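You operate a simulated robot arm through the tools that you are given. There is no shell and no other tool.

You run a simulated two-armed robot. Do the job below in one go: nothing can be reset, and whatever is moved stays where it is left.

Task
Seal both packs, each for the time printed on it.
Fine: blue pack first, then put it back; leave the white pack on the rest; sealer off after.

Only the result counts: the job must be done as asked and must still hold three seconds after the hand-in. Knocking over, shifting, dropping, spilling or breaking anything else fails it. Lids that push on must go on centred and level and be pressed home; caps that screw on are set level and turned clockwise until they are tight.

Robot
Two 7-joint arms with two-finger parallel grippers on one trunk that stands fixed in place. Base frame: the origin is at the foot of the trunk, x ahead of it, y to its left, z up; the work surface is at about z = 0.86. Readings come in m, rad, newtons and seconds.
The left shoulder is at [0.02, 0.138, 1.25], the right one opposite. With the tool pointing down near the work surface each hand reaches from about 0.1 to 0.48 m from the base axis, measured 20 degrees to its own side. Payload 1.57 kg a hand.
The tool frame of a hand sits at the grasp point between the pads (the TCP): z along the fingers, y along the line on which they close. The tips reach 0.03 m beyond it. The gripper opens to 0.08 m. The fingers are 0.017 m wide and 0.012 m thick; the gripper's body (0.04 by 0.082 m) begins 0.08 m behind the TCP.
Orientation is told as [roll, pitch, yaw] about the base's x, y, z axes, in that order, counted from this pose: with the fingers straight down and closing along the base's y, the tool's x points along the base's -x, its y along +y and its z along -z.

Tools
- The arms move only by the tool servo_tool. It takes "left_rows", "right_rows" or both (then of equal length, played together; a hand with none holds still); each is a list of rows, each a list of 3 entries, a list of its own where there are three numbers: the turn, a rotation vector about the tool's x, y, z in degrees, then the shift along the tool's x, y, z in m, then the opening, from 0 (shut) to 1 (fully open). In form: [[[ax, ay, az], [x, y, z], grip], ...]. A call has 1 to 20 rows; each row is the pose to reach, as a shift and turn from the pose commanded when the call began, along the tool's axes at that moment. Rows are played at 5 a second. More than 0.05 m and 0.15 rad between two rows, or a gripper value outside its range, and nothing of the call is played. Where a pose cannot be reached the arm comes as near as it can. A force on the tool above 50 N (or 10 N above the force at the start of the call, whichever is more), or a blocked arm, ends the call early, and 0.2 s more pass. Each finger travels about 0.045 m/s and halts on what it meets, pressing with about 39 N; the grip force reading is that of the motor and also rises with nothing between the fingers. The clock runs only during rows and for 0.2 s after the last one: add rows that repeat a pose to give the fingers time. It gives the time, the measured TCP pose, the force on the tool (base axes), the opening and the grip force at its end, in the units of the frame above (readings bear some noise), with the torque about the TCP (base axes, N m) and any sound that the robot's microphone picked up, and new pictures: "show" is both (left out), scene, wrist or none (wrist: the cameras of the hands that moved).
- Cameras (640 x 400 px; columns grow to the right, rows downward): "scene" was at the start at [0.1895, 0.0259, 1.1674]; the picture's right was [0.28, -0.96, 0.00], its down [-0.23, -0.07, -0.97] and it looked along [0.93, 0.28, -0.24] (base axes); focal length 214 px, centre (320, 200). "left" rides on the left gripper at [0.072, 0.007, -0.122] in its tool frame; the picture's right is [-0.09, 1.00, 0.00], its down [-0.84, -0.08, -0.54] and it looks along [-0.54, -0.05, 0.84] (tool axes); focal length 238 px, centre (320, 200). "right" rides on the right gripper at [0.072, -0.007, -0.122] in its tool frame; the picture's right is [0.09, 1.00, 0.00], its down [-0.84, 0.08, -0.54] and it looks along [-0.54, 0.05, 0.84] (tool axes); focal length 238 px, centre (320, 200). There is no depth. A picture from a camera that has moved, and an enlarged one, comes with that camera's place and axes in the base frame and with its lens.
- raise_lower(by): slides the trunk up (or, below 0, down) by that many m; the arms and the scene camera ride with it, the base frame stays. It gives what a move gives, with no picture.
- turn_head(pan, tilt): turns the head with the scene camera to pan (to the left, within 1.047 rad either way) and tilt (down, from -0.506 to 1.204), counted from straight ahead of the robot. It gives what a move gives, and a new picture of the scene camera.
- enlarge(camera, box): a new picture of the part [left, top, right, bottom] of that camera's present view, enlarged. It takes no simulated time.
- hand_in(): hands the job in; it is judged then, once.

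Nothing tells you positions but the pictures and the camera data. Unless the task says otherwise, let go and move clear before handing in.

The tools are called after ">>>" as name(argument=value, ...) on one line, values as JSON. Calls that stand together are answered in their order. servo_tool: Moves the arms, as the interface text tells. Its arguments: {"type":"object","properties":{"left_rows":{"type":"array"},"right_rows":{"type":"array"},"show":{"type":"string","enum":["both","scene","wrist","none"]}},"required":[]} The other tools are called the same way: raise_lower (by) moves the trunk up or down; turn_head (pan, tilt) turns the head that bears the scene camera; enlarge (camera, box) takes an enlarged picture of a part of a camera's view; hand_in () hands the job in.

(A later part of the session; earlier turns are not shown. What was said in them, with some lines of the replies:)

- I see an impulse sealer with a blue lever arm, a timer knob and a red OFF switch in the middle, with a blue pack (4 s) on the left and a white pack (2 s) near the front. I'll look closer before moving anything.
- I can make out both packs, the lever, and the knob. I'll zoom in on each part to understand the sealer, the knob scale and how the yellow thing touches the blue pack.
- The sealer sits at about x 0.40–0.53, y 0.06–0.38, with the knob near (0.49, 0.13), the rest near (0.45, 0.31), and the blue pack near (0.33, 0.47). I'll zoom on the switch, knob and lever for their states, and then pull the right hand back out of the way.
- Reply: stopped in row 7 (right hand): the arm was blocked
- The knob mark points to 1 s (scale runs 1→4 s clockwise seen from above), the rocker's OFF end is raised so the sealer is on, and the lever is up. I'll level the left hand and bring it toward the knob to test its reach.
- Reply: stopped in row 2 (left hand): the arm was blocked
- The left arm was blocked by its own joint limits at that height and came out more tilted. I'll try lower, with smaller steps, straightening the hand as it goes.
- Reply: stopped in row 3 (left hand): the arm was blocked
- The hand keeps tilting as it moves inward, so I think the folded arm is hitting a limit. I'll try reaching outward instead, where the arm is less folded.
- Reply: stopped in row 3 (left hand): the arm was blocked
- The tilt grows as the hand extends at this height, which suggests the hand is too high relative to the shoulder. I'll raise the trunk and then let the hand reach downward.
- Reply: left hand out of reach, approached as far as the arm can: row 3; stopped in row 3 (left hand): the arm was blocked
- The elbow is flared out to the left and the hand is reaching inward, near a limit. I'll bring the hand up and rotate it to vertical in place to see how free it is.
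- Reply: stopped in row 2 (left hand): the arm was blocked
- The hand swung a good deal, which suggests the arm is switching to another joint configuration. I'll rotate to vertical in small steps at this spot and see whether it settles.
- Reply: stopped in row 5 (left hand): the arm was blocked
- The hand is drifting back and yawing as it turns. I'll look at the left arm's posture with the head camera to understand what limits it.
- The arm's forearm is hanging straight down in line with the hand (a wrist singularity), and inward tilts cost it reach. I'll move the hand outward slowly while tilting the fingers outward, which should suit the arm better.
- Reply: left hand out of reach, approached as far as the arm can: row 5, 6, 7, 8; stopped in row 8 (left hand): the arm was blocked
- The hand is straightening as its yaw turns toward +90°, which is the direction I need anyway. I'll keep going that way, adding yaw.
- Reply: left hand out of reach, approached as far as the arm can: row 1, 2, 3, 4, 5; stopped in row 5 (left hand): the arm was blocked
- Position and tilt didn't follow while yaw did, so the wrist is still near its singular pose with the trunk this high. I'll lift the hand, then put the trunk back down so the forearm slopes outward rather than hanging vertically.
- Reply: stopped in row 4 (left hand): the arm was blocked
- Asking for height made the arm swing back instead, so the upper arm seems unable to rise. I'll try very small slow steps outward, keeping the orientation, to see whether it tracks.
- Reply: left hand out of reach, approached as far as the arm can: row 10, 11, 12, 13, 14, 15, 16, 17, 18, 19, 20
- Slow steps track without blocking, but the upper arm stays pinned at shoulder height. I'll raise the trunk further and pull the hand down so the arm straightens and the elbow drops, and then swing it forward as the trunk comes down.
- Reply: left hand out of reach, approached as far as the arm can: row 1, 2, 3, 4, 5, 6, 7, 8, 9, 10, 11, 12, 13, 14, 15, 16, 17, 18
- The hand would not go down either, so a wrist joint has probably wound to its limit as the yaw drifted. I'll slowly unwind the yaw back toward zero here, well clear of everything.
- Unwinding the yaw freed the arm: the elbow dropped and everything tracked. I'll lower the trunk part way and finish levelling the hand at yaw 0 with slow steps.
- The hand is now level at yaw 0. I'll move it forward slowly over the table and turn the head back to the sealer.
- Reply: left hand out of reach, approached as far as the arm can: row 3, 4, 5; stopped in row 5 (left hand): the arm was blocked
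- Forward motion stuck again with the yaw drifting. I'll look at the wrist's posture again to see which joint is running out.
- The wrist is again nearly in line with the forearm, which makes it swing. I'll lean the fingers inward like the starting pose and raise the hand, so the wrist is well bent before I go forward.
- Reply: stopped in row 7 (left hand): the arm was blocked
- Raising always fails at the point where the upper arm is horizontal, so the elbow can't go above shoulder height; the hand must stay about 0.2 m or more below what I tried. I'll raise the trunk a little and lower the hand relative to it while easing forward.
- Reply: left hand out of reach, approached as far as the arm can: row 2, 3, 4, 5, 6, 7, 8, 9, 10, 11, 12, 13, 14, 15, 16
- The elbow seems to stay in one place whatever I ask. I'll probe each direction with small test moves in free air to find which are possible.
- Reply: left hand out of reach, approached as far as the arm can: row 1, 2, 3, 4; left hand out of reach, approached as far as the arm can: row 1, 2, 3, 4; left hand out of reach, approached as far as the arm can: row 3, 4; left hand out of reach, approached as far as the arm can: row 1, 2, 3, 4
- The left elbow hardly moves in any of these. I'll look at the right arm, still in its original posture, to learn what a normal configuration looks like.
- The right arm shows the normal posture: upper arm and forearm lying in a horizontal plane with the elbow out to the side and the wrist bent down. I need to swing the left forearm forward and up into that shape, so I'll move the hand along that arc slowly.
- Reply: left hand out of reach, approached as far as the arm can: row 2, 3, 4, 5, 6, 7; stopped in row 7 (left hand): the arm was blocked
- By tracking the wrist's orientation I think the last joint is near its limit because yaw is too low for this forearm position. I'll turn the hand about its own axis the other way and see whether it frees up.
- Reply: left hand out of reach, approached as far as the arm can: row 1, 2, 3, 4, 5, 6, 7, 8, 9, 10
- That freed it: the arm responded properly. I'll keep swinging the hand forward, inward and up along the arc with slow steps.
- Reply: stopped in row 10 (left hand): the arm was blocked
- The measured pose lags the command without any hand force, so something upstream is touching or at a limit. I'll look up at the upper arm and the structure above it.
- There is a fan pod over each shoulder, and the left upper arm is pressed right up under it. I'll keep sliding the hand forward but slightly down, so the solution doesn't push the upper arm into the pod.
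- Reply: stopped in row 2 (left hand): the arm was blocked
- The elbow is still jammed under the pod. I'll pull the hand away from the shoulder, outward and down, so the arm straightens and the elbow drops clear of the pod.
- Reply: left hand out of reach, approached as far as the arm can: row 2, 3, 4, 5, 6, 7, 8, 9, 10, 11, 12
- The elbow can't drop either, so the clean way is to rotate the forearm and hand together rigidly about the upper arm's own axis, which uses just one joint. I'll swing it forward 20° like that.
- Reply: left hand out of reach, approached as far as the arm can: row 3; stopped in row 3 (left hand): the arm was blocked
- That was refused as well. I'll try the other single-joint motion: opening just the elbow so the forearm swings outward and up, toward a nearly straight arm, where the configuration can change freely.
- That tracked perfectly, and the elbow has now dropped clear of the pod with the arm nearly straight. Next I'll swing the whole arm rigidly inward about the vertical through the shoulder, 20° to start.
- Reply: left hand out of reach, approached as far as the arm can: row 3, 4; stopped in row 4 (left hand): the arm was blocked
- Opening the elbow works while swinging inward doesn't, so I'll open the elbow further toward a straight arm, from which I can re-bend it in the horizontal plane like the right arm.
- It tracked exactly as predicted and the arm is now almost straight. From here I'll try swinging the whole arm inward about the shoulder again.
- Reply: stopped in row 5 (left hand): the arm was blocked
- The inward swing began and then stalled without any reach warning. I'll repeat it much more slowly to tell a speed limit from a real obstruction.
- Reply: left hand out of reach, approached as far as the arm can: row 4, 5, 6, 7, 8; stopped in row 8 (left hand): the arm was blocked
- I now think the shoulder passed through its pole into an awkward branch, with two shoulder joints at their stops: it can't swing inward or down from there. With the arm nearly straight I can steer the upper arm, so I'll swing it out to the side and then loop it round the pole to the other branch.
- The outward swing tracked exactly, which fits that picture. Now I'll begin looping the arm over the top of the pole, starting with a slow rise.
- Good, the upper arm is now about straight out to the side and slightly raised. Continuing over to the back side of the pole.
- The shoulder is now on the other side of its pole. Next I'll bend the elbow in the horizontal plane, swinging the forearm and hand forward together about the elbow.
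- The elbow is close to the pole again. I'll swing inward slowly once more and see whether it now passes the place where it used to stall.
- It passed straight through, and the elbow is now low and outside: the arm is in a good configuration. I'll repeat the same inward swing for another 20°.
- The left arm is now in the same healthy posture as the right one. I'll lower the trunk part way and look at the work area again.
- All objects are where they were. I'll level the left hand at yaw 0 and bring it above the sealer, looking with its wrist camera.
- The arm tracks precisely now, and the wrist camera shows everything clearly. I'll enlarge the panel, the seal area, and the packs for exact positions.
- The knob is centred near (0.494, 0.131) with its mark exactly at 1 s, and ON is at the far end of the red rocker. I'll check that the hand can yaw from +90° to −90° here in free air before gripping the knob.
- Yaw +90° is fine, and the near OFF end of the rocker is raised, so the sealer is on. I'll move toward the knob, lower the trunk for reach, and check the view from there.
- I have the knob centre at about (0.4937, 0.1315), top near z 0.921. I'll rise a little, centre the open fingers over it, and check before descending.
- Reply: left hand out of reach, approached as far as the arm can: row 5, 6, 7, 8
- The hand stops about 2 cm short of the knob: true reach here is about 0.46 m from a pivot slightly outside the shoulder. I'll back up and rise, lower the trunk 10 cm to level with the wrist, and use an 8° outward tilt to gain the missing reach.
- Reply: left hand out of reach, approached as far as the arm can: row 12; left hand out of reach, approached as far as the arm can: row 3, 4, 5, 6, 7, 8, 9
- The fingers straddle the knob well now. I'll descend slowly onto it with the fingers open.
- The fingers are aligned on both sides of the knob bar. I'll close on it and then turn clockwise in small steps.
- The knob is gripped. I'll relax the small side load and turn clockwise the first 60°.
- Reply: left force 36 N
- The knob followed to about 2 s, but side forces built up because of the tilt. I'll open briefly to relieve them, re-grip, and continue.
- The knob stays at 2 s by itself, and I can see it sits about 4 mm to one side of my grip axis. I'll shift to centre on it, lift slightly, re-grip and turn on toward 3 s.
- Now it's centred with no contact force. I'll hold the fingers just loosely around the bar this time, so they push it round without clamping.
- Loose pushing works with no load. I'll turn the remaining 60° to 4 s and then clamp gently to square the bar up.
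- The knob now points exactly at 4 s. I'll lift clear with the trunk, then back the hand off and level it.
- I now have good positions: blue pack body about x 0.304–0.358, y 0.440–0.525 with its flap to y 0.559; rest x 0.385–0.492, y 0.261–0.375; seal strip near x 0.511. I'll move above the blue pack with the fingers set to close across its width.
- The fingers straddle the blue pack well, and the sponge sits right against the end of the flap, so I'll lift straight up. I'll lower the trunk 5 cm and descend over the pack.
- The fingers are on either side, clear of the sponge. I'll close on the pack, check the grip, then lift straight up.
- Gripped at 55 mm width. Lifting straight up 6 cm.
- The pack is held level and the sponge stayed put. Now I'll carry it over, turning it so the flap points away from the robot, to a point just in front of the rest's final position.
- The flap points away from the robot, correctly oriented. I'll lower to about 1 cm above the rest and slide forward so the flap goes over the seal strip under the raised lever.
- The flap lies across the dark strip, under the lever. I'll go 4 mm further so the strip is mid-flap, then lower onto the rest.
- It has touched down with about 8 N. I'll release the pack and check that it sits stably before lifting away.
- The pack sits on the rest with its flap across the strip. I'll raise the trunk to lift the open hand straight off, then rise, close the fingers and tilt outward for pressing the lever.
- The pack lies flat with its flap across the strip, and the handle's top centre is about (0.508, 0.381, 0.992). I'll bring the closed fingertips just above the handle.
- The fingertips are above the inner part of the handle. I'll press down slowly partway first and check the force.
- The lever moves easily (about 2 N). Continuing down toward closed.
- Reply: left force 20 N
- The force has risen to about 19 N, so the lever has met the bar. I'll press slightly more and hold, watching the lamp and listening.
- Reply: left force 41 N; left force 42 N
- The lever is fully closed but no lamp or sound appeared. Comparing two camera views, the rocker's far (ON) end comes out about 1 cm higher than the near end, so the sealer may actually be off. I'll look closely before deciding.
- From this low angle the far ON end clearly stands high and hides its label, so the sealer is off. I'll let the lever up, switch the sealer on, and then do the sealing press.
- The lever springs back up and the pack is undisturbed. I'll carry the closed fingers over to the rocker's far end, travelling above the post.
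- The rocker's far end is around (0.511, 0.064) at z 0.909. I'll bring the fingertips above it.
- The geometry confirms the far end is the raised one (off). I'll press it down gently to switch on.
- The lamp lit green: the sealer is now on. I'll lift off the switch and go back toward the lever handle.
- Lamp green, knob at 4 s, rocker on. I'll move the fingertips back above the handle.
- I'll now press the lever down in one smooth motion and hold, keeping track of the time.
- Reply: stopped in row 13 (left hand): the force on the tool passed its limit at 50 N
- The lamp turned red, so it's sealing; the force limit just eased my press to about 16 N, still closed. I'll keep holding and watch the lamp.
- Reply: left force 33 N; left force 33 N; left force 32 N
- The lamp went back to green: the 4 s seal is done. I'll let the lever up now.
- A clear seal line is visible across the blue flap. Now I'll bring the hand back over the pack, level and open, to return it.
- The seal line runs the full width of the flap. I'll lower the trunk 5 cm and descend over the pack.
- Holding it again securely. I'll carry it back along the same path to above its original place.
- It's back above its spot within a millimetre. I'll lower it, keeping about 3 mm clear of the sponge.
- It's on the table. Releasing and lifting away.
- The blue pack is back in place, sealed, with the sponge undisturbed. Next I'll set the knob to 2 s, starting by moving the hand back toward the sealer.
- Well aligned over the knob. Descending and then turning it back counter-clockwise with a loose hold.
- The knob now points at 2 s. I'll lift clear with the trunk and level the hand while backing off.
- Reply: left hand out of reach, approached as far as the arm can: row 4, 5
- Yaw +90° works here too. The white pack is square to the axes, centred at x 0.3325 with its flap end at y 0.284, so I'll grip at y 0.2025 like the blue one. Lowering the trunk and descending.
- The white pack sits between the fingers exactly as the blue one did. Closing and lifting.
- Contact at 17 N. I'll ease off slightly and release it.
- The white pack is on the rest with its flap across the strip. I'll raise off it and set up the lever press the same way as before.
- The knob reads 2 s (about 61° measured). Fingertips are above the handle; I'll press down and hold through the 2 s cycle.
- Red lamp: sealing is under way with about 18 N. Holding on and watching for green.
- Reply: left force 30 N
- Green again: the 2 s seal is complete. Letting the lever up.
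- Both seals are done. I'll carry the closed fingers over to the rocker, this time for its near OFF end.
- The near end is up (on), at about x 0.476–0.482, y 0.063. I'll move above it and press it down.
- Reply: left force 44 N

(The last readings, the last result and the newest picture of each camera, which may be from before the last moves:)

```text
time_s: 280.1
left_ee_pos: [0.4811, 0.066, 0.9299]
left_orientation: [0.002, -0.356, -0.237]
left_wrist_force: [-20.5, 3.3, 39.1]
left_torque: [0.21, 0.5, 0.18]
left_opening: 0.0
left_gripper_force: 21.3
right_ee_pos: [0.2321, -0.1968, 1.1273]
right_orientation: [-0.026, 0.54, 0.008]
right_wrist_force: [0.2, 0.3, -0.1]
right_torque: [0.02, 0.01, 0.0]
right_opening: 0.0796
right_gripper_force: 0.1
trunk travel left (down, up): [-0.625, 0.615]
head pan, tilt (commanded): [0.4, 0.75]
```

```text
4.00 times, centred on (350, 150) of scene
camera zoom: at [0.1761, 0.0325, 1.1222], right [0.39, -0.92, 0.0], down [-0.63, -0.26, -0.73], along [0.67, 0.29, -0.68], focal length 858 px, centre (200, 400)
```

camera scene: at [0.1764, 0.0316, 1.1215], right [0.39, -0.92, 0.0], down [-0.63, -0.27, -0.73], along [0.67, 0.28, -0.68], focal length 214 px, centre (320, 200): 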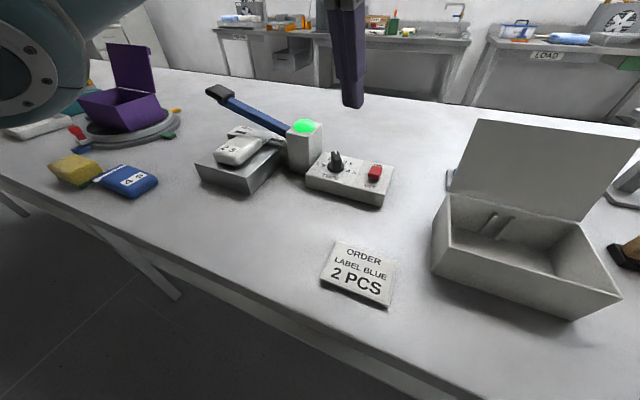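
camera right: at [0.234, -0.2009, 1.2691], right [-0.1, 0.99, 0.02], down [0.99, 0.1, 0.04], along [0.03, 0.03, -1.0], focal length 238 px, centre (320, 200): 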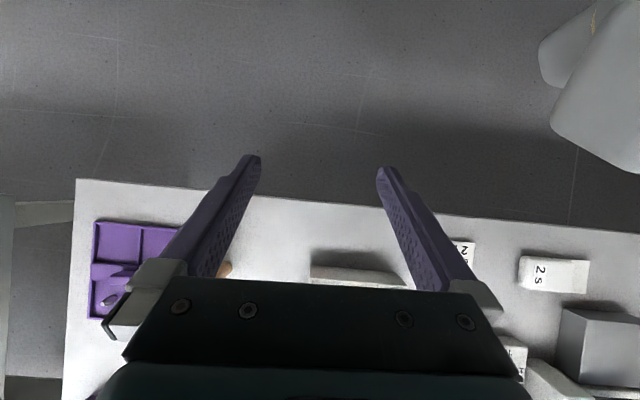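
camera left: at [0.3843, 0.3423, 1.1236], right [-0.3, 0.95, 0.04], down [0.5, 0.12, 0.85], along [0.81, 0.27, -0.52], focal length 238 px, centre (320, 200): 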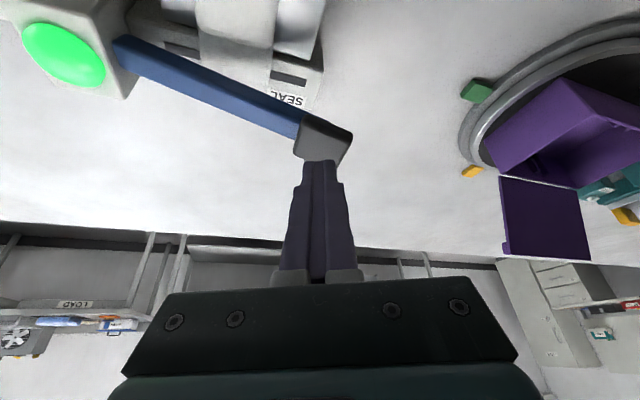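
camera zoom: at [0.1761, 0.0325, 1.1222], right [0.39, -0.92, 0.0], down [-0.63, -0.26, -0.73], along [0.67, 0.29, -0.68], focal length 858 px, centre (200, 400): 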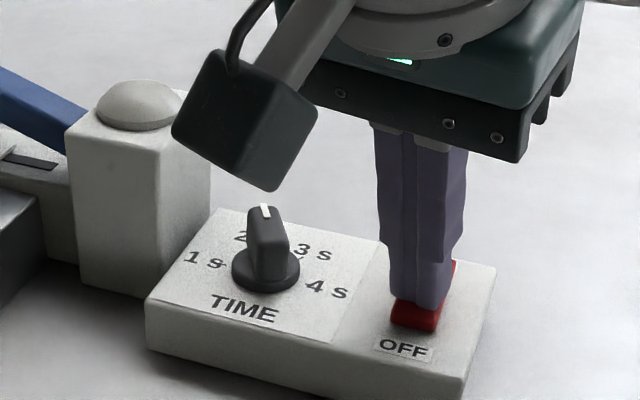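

The lamp went out: the sealer is off. Lifting the hand straight up and away.

>>> servo_tool(left_rows=[[[0, 0, 0], [-0.0041, 0, -0.0113], 0], [[0, 0, 0], [-0.0082, 0, -0.0225], 0], [[0, 0, 0], [-0.0123, 0, -0.0338], 0], [[0, 0, 0], [-0.0165, 0, -0.0451], 0], [[0, 0, 0], [-0.0206, 0, -0.0564], 0], [[0, 0, 0], [-0.0247, 0, -0.0676], 0], [[0, 0, 0], [-0.0288, 0, -0.0789], 0], [[0, 0, 0], [-0.0309, 0, -0.0845], 0]], show="both")

>>> enlarge(camera="scene", box=[180, 70, 420, 220])

>>> enlarge(camera="scene", box=[200, 110, 300, 172])

```text
time_s: 281.9
left_ee_pos: [0.4787, 0.0654, 1.0151]
left_orientation: [0.001, -0.35, -0.237]
left_wrist_force: [0.3, -0.5, 0.0]
left_torque: [0.01, 0.0, 0.03]
left_opening: 0.0
left_gripper_force: 21.3
right_ee_pos: [0.2326, -0.1982, 1.1268]
right_orientation: [-0.028, 0.537, 0.008]
right_wrist_force: [0.0, 1.4, -1.2]
right_torque: [-0.01, 0.01, -0.01]
right_opening: 0.0801
right_gripper_force: 0.1
trunk travel left (down, up): [-0.625, 0.615]
head pan, tilt (commanded): [0.4, 0.75]
camera scene: at [0.1764, 0.0316, 1.1215], right [0.39, -0.92, 0.0], down [-0.63, -0.27, -0.73], along [0.67, 0.28, -0.68], focal length 214 px, centre (320, 200)
camera left: at [0.3726, 0.0958, 1.1058], right [0.32, 0.95, 0.03], down [0.56, -0.22, 0.8], along [0.76, -0.24, -0.6], focal length 238 px, centre (320, 200)
```

scene: 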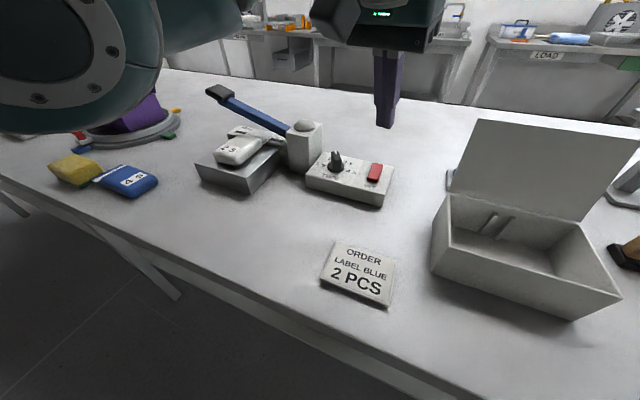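
left: 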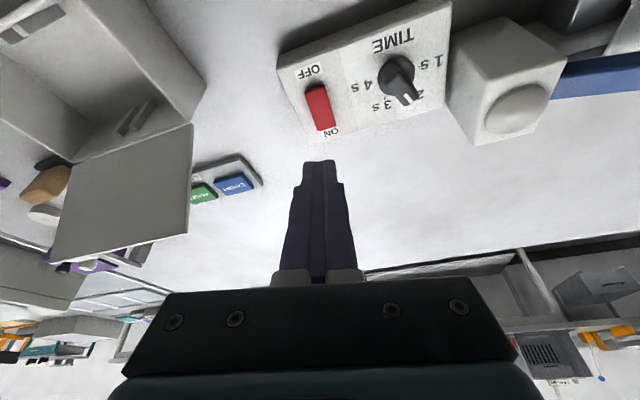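

```text
2.67 times, centred on (300, 145) of scene
camera zoom: at [0.1764, 0.0316, 1.1215], right [0.39, -0.92, 0.0], down [-0.63, -0.27, -0.73], along [0.67, 0.28, -0.68], focal length 572 px, centre (373, 347)
```

zoom: 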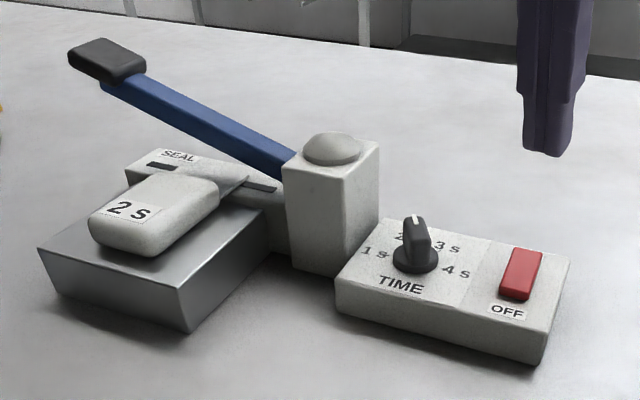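

```text
6.40 times, centred on (250, 141) of scene
camera zoom: at [0.1764, 0.0316, 1.1215], right [0.39, -0.92, 0.0], down [-0.63, -0.27, -0.73], along [0.67, 0.28, -0.68], focal length 1373 px, centre (768, 578)
```

zoom: 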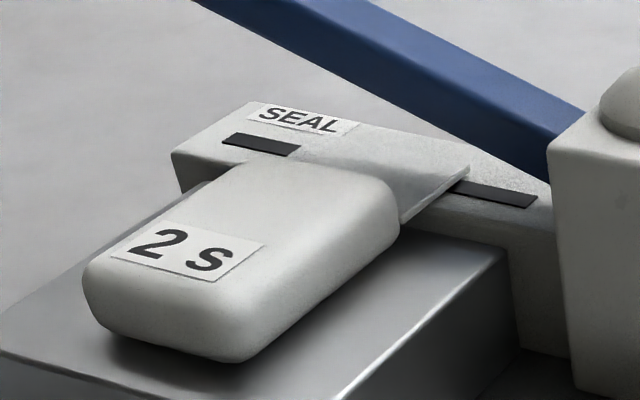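

The sealer is off and everything is in place. I'll look closely at the white flap for its seal line, and at the blue pack and its surroundings once more.

>>> enlarge(camera="scene", box=[235, 125, 285, 156])

>>> enlarge(camera="scene", box=[30, 130, 190, 230])

>>> enlarge(camera="right", box=[400, 180, 640, 400])

```text
12.80 times, centred on (260, 140) of scene
camera zoom: at [0.1764, 0.0316, 1.1215], right [0.39, -0.92, 0.0], down [-0.63, -0.27, -0.73], along [0.67, 0.28, -0.68], focal length 2745 px, centre (1088, 962)
```

zoom: 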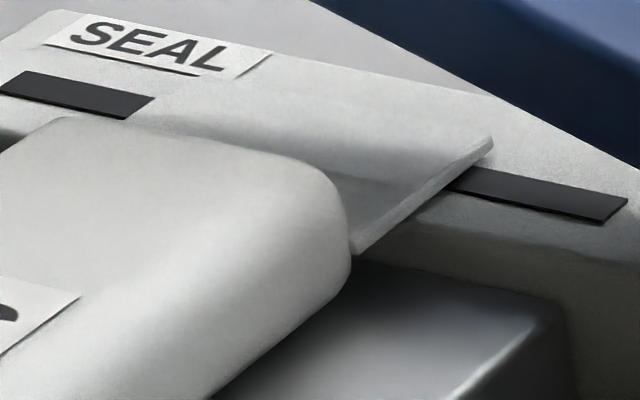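

```text
4.00 times, centred on (110, 180) of scene
camera zoom: at [0.1764, 0.0316, 1.1215], right [0.39, -0.92, 0.0], down [-0.63, -0.27, -0.73], along [0.67, 0.28, -0.68], focal length 858 px, centre (1160, 280)
```

zoom: 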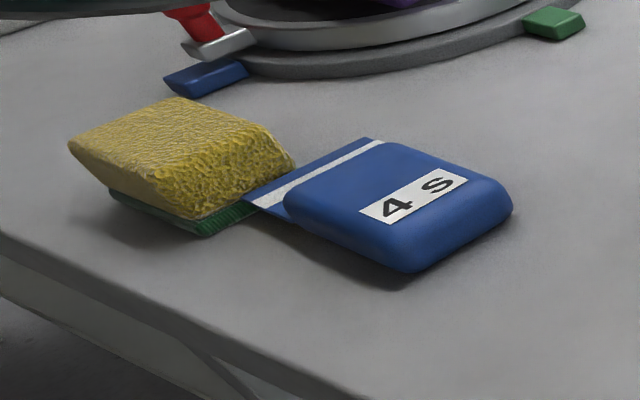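

```text
1.82 times, centred on (520, 290) of right
camera zoom: at [0.234, -0.2007, 1.2689], right [-0.1, 0.99, 0.02], down [0.99, 0.1, 0.03], along [0.03, 0.03, -1.0], focal length 433 px, centre (-44, 36)
```

zoom: 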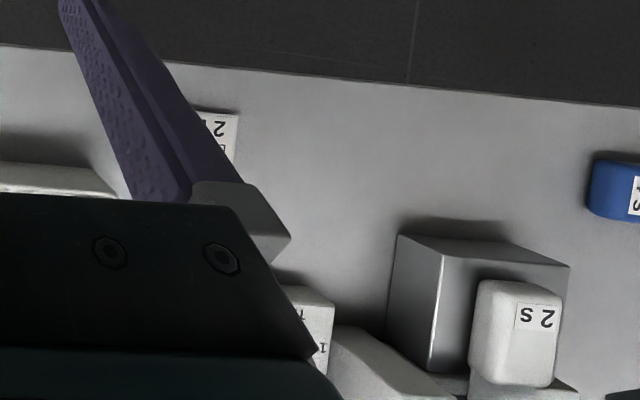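

The white-on-white seal line is hard to see from here. I'll bring the hand back, levelled, over the near side of the sealer to look down at the flap with the wrist camera.

>>> servo_tool(left_rows=[[[-0.2, 1.7, -1.1], [0.0072, 0.0094, -0.0066], 0], [[-0.4, 3.3, -2.2], [0.0144, 0.0187, -0.0132], 0], [[-0.6, 5.0, -3.4], [0.0216, 0.0281, -0.0198], 0], [[-0.8, 6.7, -4.5], [0.0287, 0.0374, -0.0264], 0], [[-1.0, 8.3, -5.6], [0.0359, 0.0468, -0.033], 0], [[-1.2, 10.0, -6.7], [0.0431, 0.0562, -0.0397], 0.2], [[-1.4, 11.7, -7.8], [0.0503, 0.0655, -0.0463], 0.4], [[-1.6, 13.3, -8.9], [0.0575, 0.0749, -0.0529], 0.6], [[-1.8, 15.0, -10.1], [0.0647, 0.0842, -0.0595], 0.8], [[-2.0, 16.7, -11.2], [0.0718, 0.0936, -0.0661], 1], [[-2.2, 18.3, -12.3], [0.079, 0.1029, -0.0727], 1], [[-2.4, 20.0, -13.4], [0.0862, 0.1123, -0.0793], 1]], show="both")

>>> enlarge(camera="left", box=[330, 150, 470, 240])

```text
time_s: 284.5
left_ee_pos: [0.401, 0.2019, 1.0584]
left_orientation: [0.001, 0.001, -0.002]
left_wrist_force: [-0.1, 0.1, -0.3]
left_torque: [0.02, -0.02, -0.03]
left_opening: 0.0801
left_gripper_force: 0.0
right_ee_pos: [0.2324, -0.1974, 1.1283]
right_orientation: [-0.027, 0.538, 0.009]
right_wrist_force: [-0.3, -0.5, 0.2]
right_torque: [-0.01, 0.0, 0.0]
right_opening: 0.0799
right_gripper_force: 0.0
trunk travel left (down, up): [-0.625, 0.615]
head pan, tilt (commanded): [0.4, 0.75]
camera scene: at [0.1764, 0.0316, 1.1214], right [0.39, -0.92, 0.0], down [-0.63, -0.27, -0.73], along [0.67, 0.28, -0.68], focal length 214 px, centre (320, 200)
camera left: at [0.3273, 0.2067, 1.1817], right [0.09, 1.0, 0.0], down [0.84, -0.08, 0.54], along [0.54, -0.05, -0.84], focal length 238 px, centre (320, 200)
```

scene: 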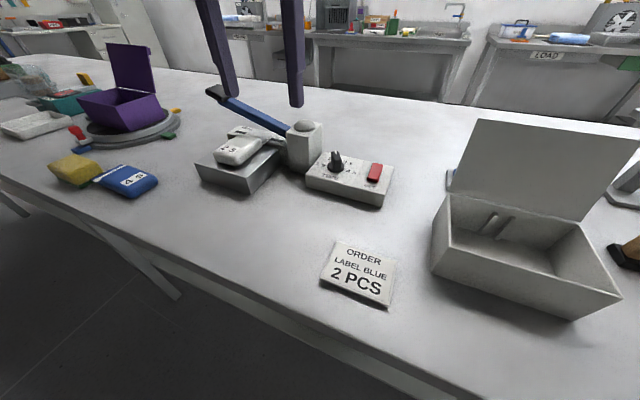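
left: 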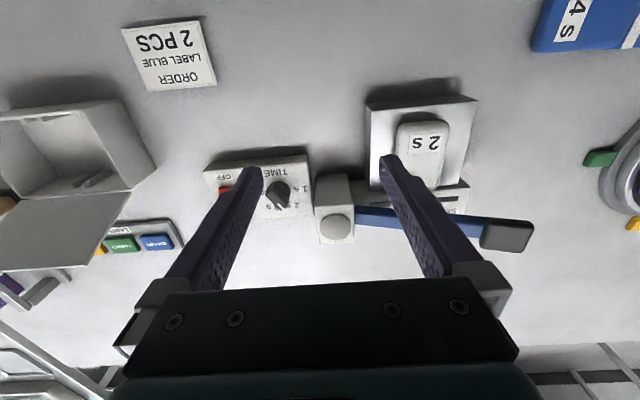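

```text
4.44 times, centred on (400, 195) of left
camera zoom: at [0.3273, 0.2067, 1.1817], right [0.09, 1.0, 0.0], down [0.84, -0.08, 0.54], along [0.54, -0.05, -0.84], focal length 1059 px, centre (-36, 222)
```

zoom: 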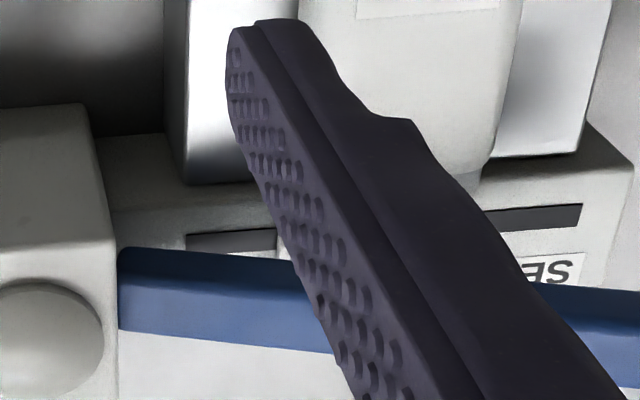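

>>> servo_tool(left_rows=[[[0, 0, 0], [0.002, 0.014, 0], 1], [[0, 0, 0], [0.004, 0.028, 0], 1], [[0, 0, 0], [0.006, 0.042, 0], 1], [[0, 0, 0], [0.008, 0.056, 0], 1], [[0, 0, 0], [0.01, 0.07, 0], 1], [[0, 0, 0], [0.012, 0.085, 0], 1], [[0, 0, 0], [0.014, 0.1, 0], 1], [[0, 0, 0], [0.015, 0.114, 0], 1]], show="wrist")

>>> enlarge(camera="left", box=[270, 150, 390, 225])

>>> enlarge(camera="left", box=[290, 175, 360, 219])

```text
time_s: 286.3
left_ee_pos: [0.3873, 0.3146, 1.0626]
left_orientation: [0.003, -0.001, -0.001]
left_wrist_force: [0.3, 0.6, 0.6]
left_torque: [0.02, -0.01, 0.02]
left_opening: 0.08
left_gripper_force: 0.0
right_ee_pos: [0.2323, -0.1971, 1.1271]
right_orientation: [-0.028, 0.54, 0.009]
right_wrist_force: [0.0, -0.6, 0.2]
right_torque: [-0.03, 0.02, -0.01]
right_opening: 0.0802
right_gripper_force: 0.1
trunk travel left (down, up): [-0.625, 0.615]
head pan, tilt (commanded): [0.4, 0.75]
camera left: at [0.313, 0.32, 1.1844], right [0.09, 1.0, 0.0], down [0.84, -0.08, 0.54], along [0.54, -0.05, -0.84], focal length 238 px, centre (320, 200)
```

left: 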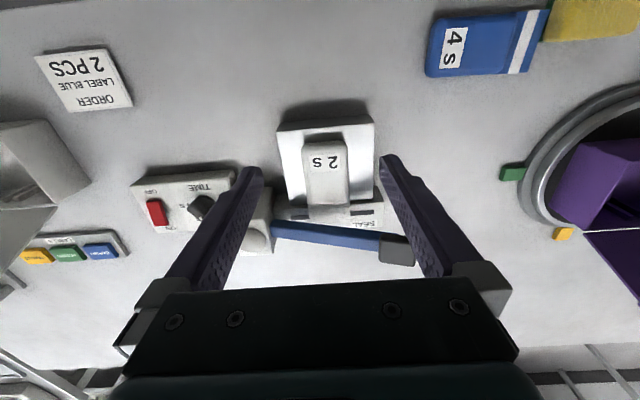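

```text
5.33 times, centred on (330, 188) of left
camera zoom: at [0.313, 0.32, 1.1844], right [0.09, 1.0, 0.0], down [0.84, -0.08, 0.54], along [0.54, -0.05, -0.84], focal length 1271 px, centre (267, 267)
```

zoom: 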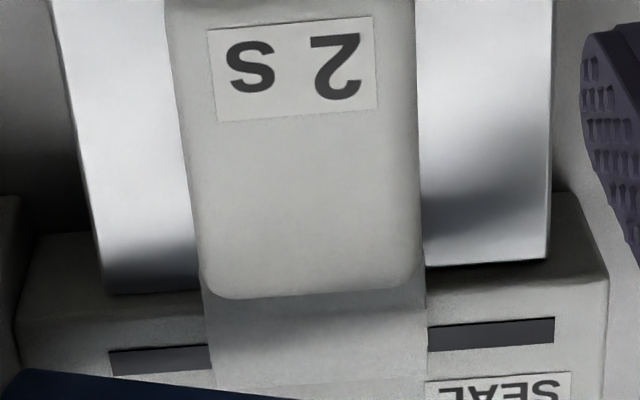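

```text
9.09 times, centred on (325, 197) of left
camera zoom: at [0.313, 0.32, 1.1844], right [0.09, 1.0, 0.0], down [0.84, -0.08, 0.54], along [0.54, -0.05, -0.84], focal length 2167 px, centre (274, 227)
```

zoom: 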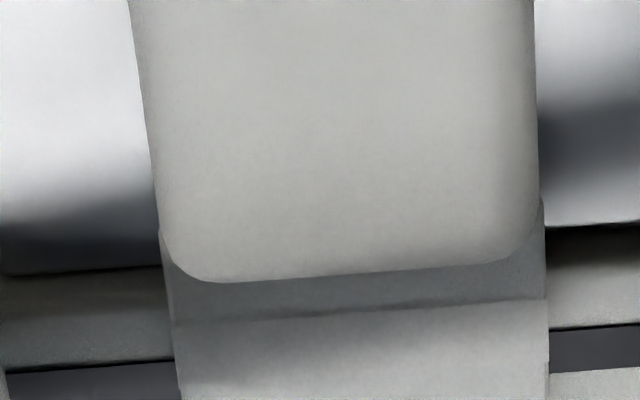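

>>> enlarge(camera="left", box=[295, 190, 365, 234])

>>> enlarge(camera="left", box=[120, 160, 280, 260])

```text
9.09 times, centred on (330, 212) of left
camera zoom: at [0.313, 0.32, 1.1844], right [0.09, 1.0, 0.0], down [0.84, -0.08, 0.54], along [0.54, -0.05, -0.84], focal length 2167 px, centre (229, 91)
```

zoom: 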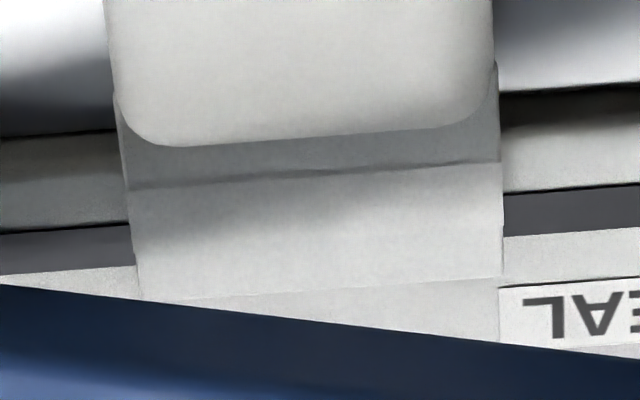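

```text
4.00 times, centred on (200, 210) of left
camera zoom: at [0.313, 0.32, 1.1844], right [0.09, 1.0, 0.0], down [0.84, -0.08, 0.54], along [0.54, -0.05, -0.84], focal length 953 px, centre (800, 160)
```

zoom: 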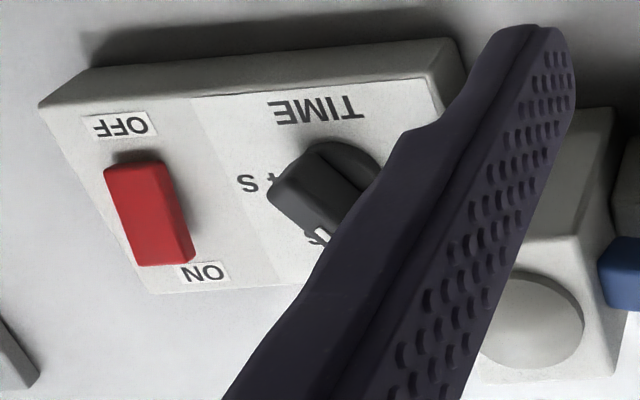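

The seal band is visible across the white flap too. Blue pack is back in place, white pack is on the rest, rocker and lamp are off. I'll raise clear and do a last check.

>>> raise_lower(by=0.1)

>>> servo_tool(left_rows=[[[0, 0, 0], [0.01, 0, 0], 1], [[0, 0, 0], [0.02, 0, 0], 1], [[0, 0, 0], [0.03, 0, 0], 1], [[0, 0, 0], [0.04, 0, 0], 1], [[0, 0, 0], [0.04, 0, 0], 1]], show="both")

```text
time_s: 287.6
left_ee_pos: [0.3851, 0.3139, 1.162]
left_orientation: [0.002, 0.002, -0.001]
left_wrist_force: [0.7, -0.4, 0.5]
left_torque: [0.0, 0.01, 0.0]
left_opening: 0.0798
left_gripper_force: 0.0
right_ee_pos: [0.2331, -0.1968, 1.2269]
right_orientation: [-0.028, 0.539, 0.007]
right_wrist_force: [-0.1, -0.4, 0.8]
right_torque: [-0.01, -0.01, 0.02]
right_opening: 0.0799
right_gripper_force: 0.1
trunk travel left (down, up): [-0.725, 0.515]
head pan, tilt (commanded): [0.4, 0.75]
```

```text
time_s: 288.8
left_ee_pos: [0.3463, 0.3144, 1.1631]
left_orientation: [0.001, 0.0, 0.0]
left_wrist_force: [-0.1, -0.1, 0.0]
left_torque: [0.01, 0.01, 0.0]
left_opening: 0.0799
left_gripper_force: 0.0
right_ee_pos: [0.2328, -0.198, 1.2266]
right_orientation: [-0.027, 0.539, 0.009]
right_wrist_force: [0.3, 0.1, 0.3]
right_torque: [0.01, 0.01, 0.04]
right_opening: 0.0802
right_gripper_force: 0.0
trunk travel left (down, up): [-0.725, 0.515]
head pan, tilt (commanded): [0.4, 0.75]
camera scene: at [0.1764, 0.0316, 1.2215], right [0.39, -0.92, 0.0], down [-0.63, -0.27, -0.73], along [0.67, 0.28, -0.68], focal length 214 px, centre (320, 200)
camera left: at [0.2733, 0.3193, 1.2842], right [0.09, 1.0, 0.0], down [0.84, -0.08, 0.54], along [0.54, -0.05, -0.84], focal length 238 px, centre (320, 200)
```

scene: 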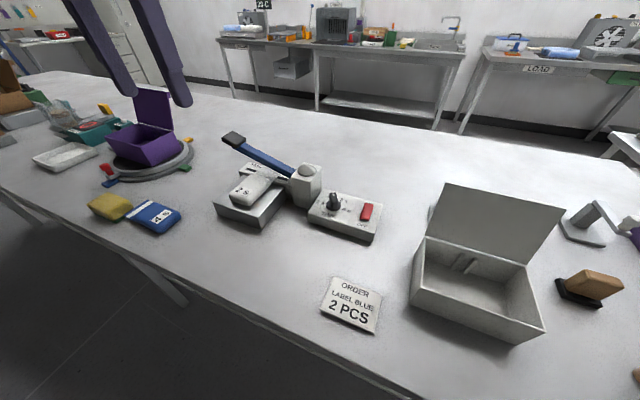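
left: 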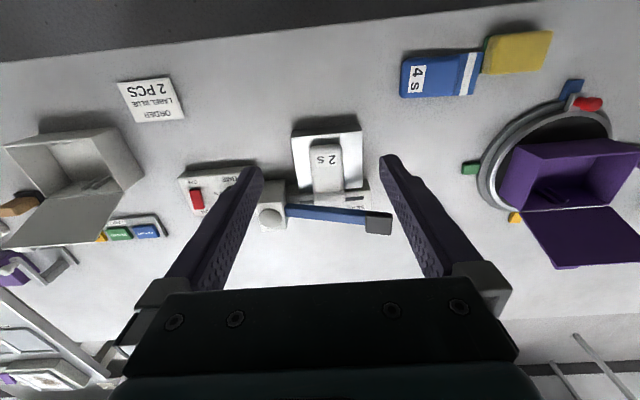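

Everything is in its place: the blue pack is sealed and back beside the sponge, and the white pack is sealed and on the rest. The lever is up, the sealer is off and both hands are clear, so I'm handing in.

>>> hand_in()

```text
The job is handed in.
```

Both packs are sealed for their printed times, and I've handed the job in; the result hasn't come back yet.

- **Blue pack (4 s):** sealed first with the knob at 4 s. The seal line runs the full width of the flap. It's back in its original spot, within a few millimetres, and the sponge beside it wasn't disturbed.
- **White pack (2 s):** sealed with the knob at 2 s and left on the rest. The seal band is faint, white on white, but visible in a close-up.
- **Sealer:** it was off to begin with, so I switched it on for the two seals and off again afterwards. The lamp is out and the lever is up. The knob is still at 2 s.
- **One extra press:** before I saw the sealer was off, I pressed the lever once with the blue pack in place. Nothing was heated, and I did the real 4 s seal after switching on.

Nothing was knocked, dropped or moved apart from the packs, and both hands were clear of the table before I handed in.
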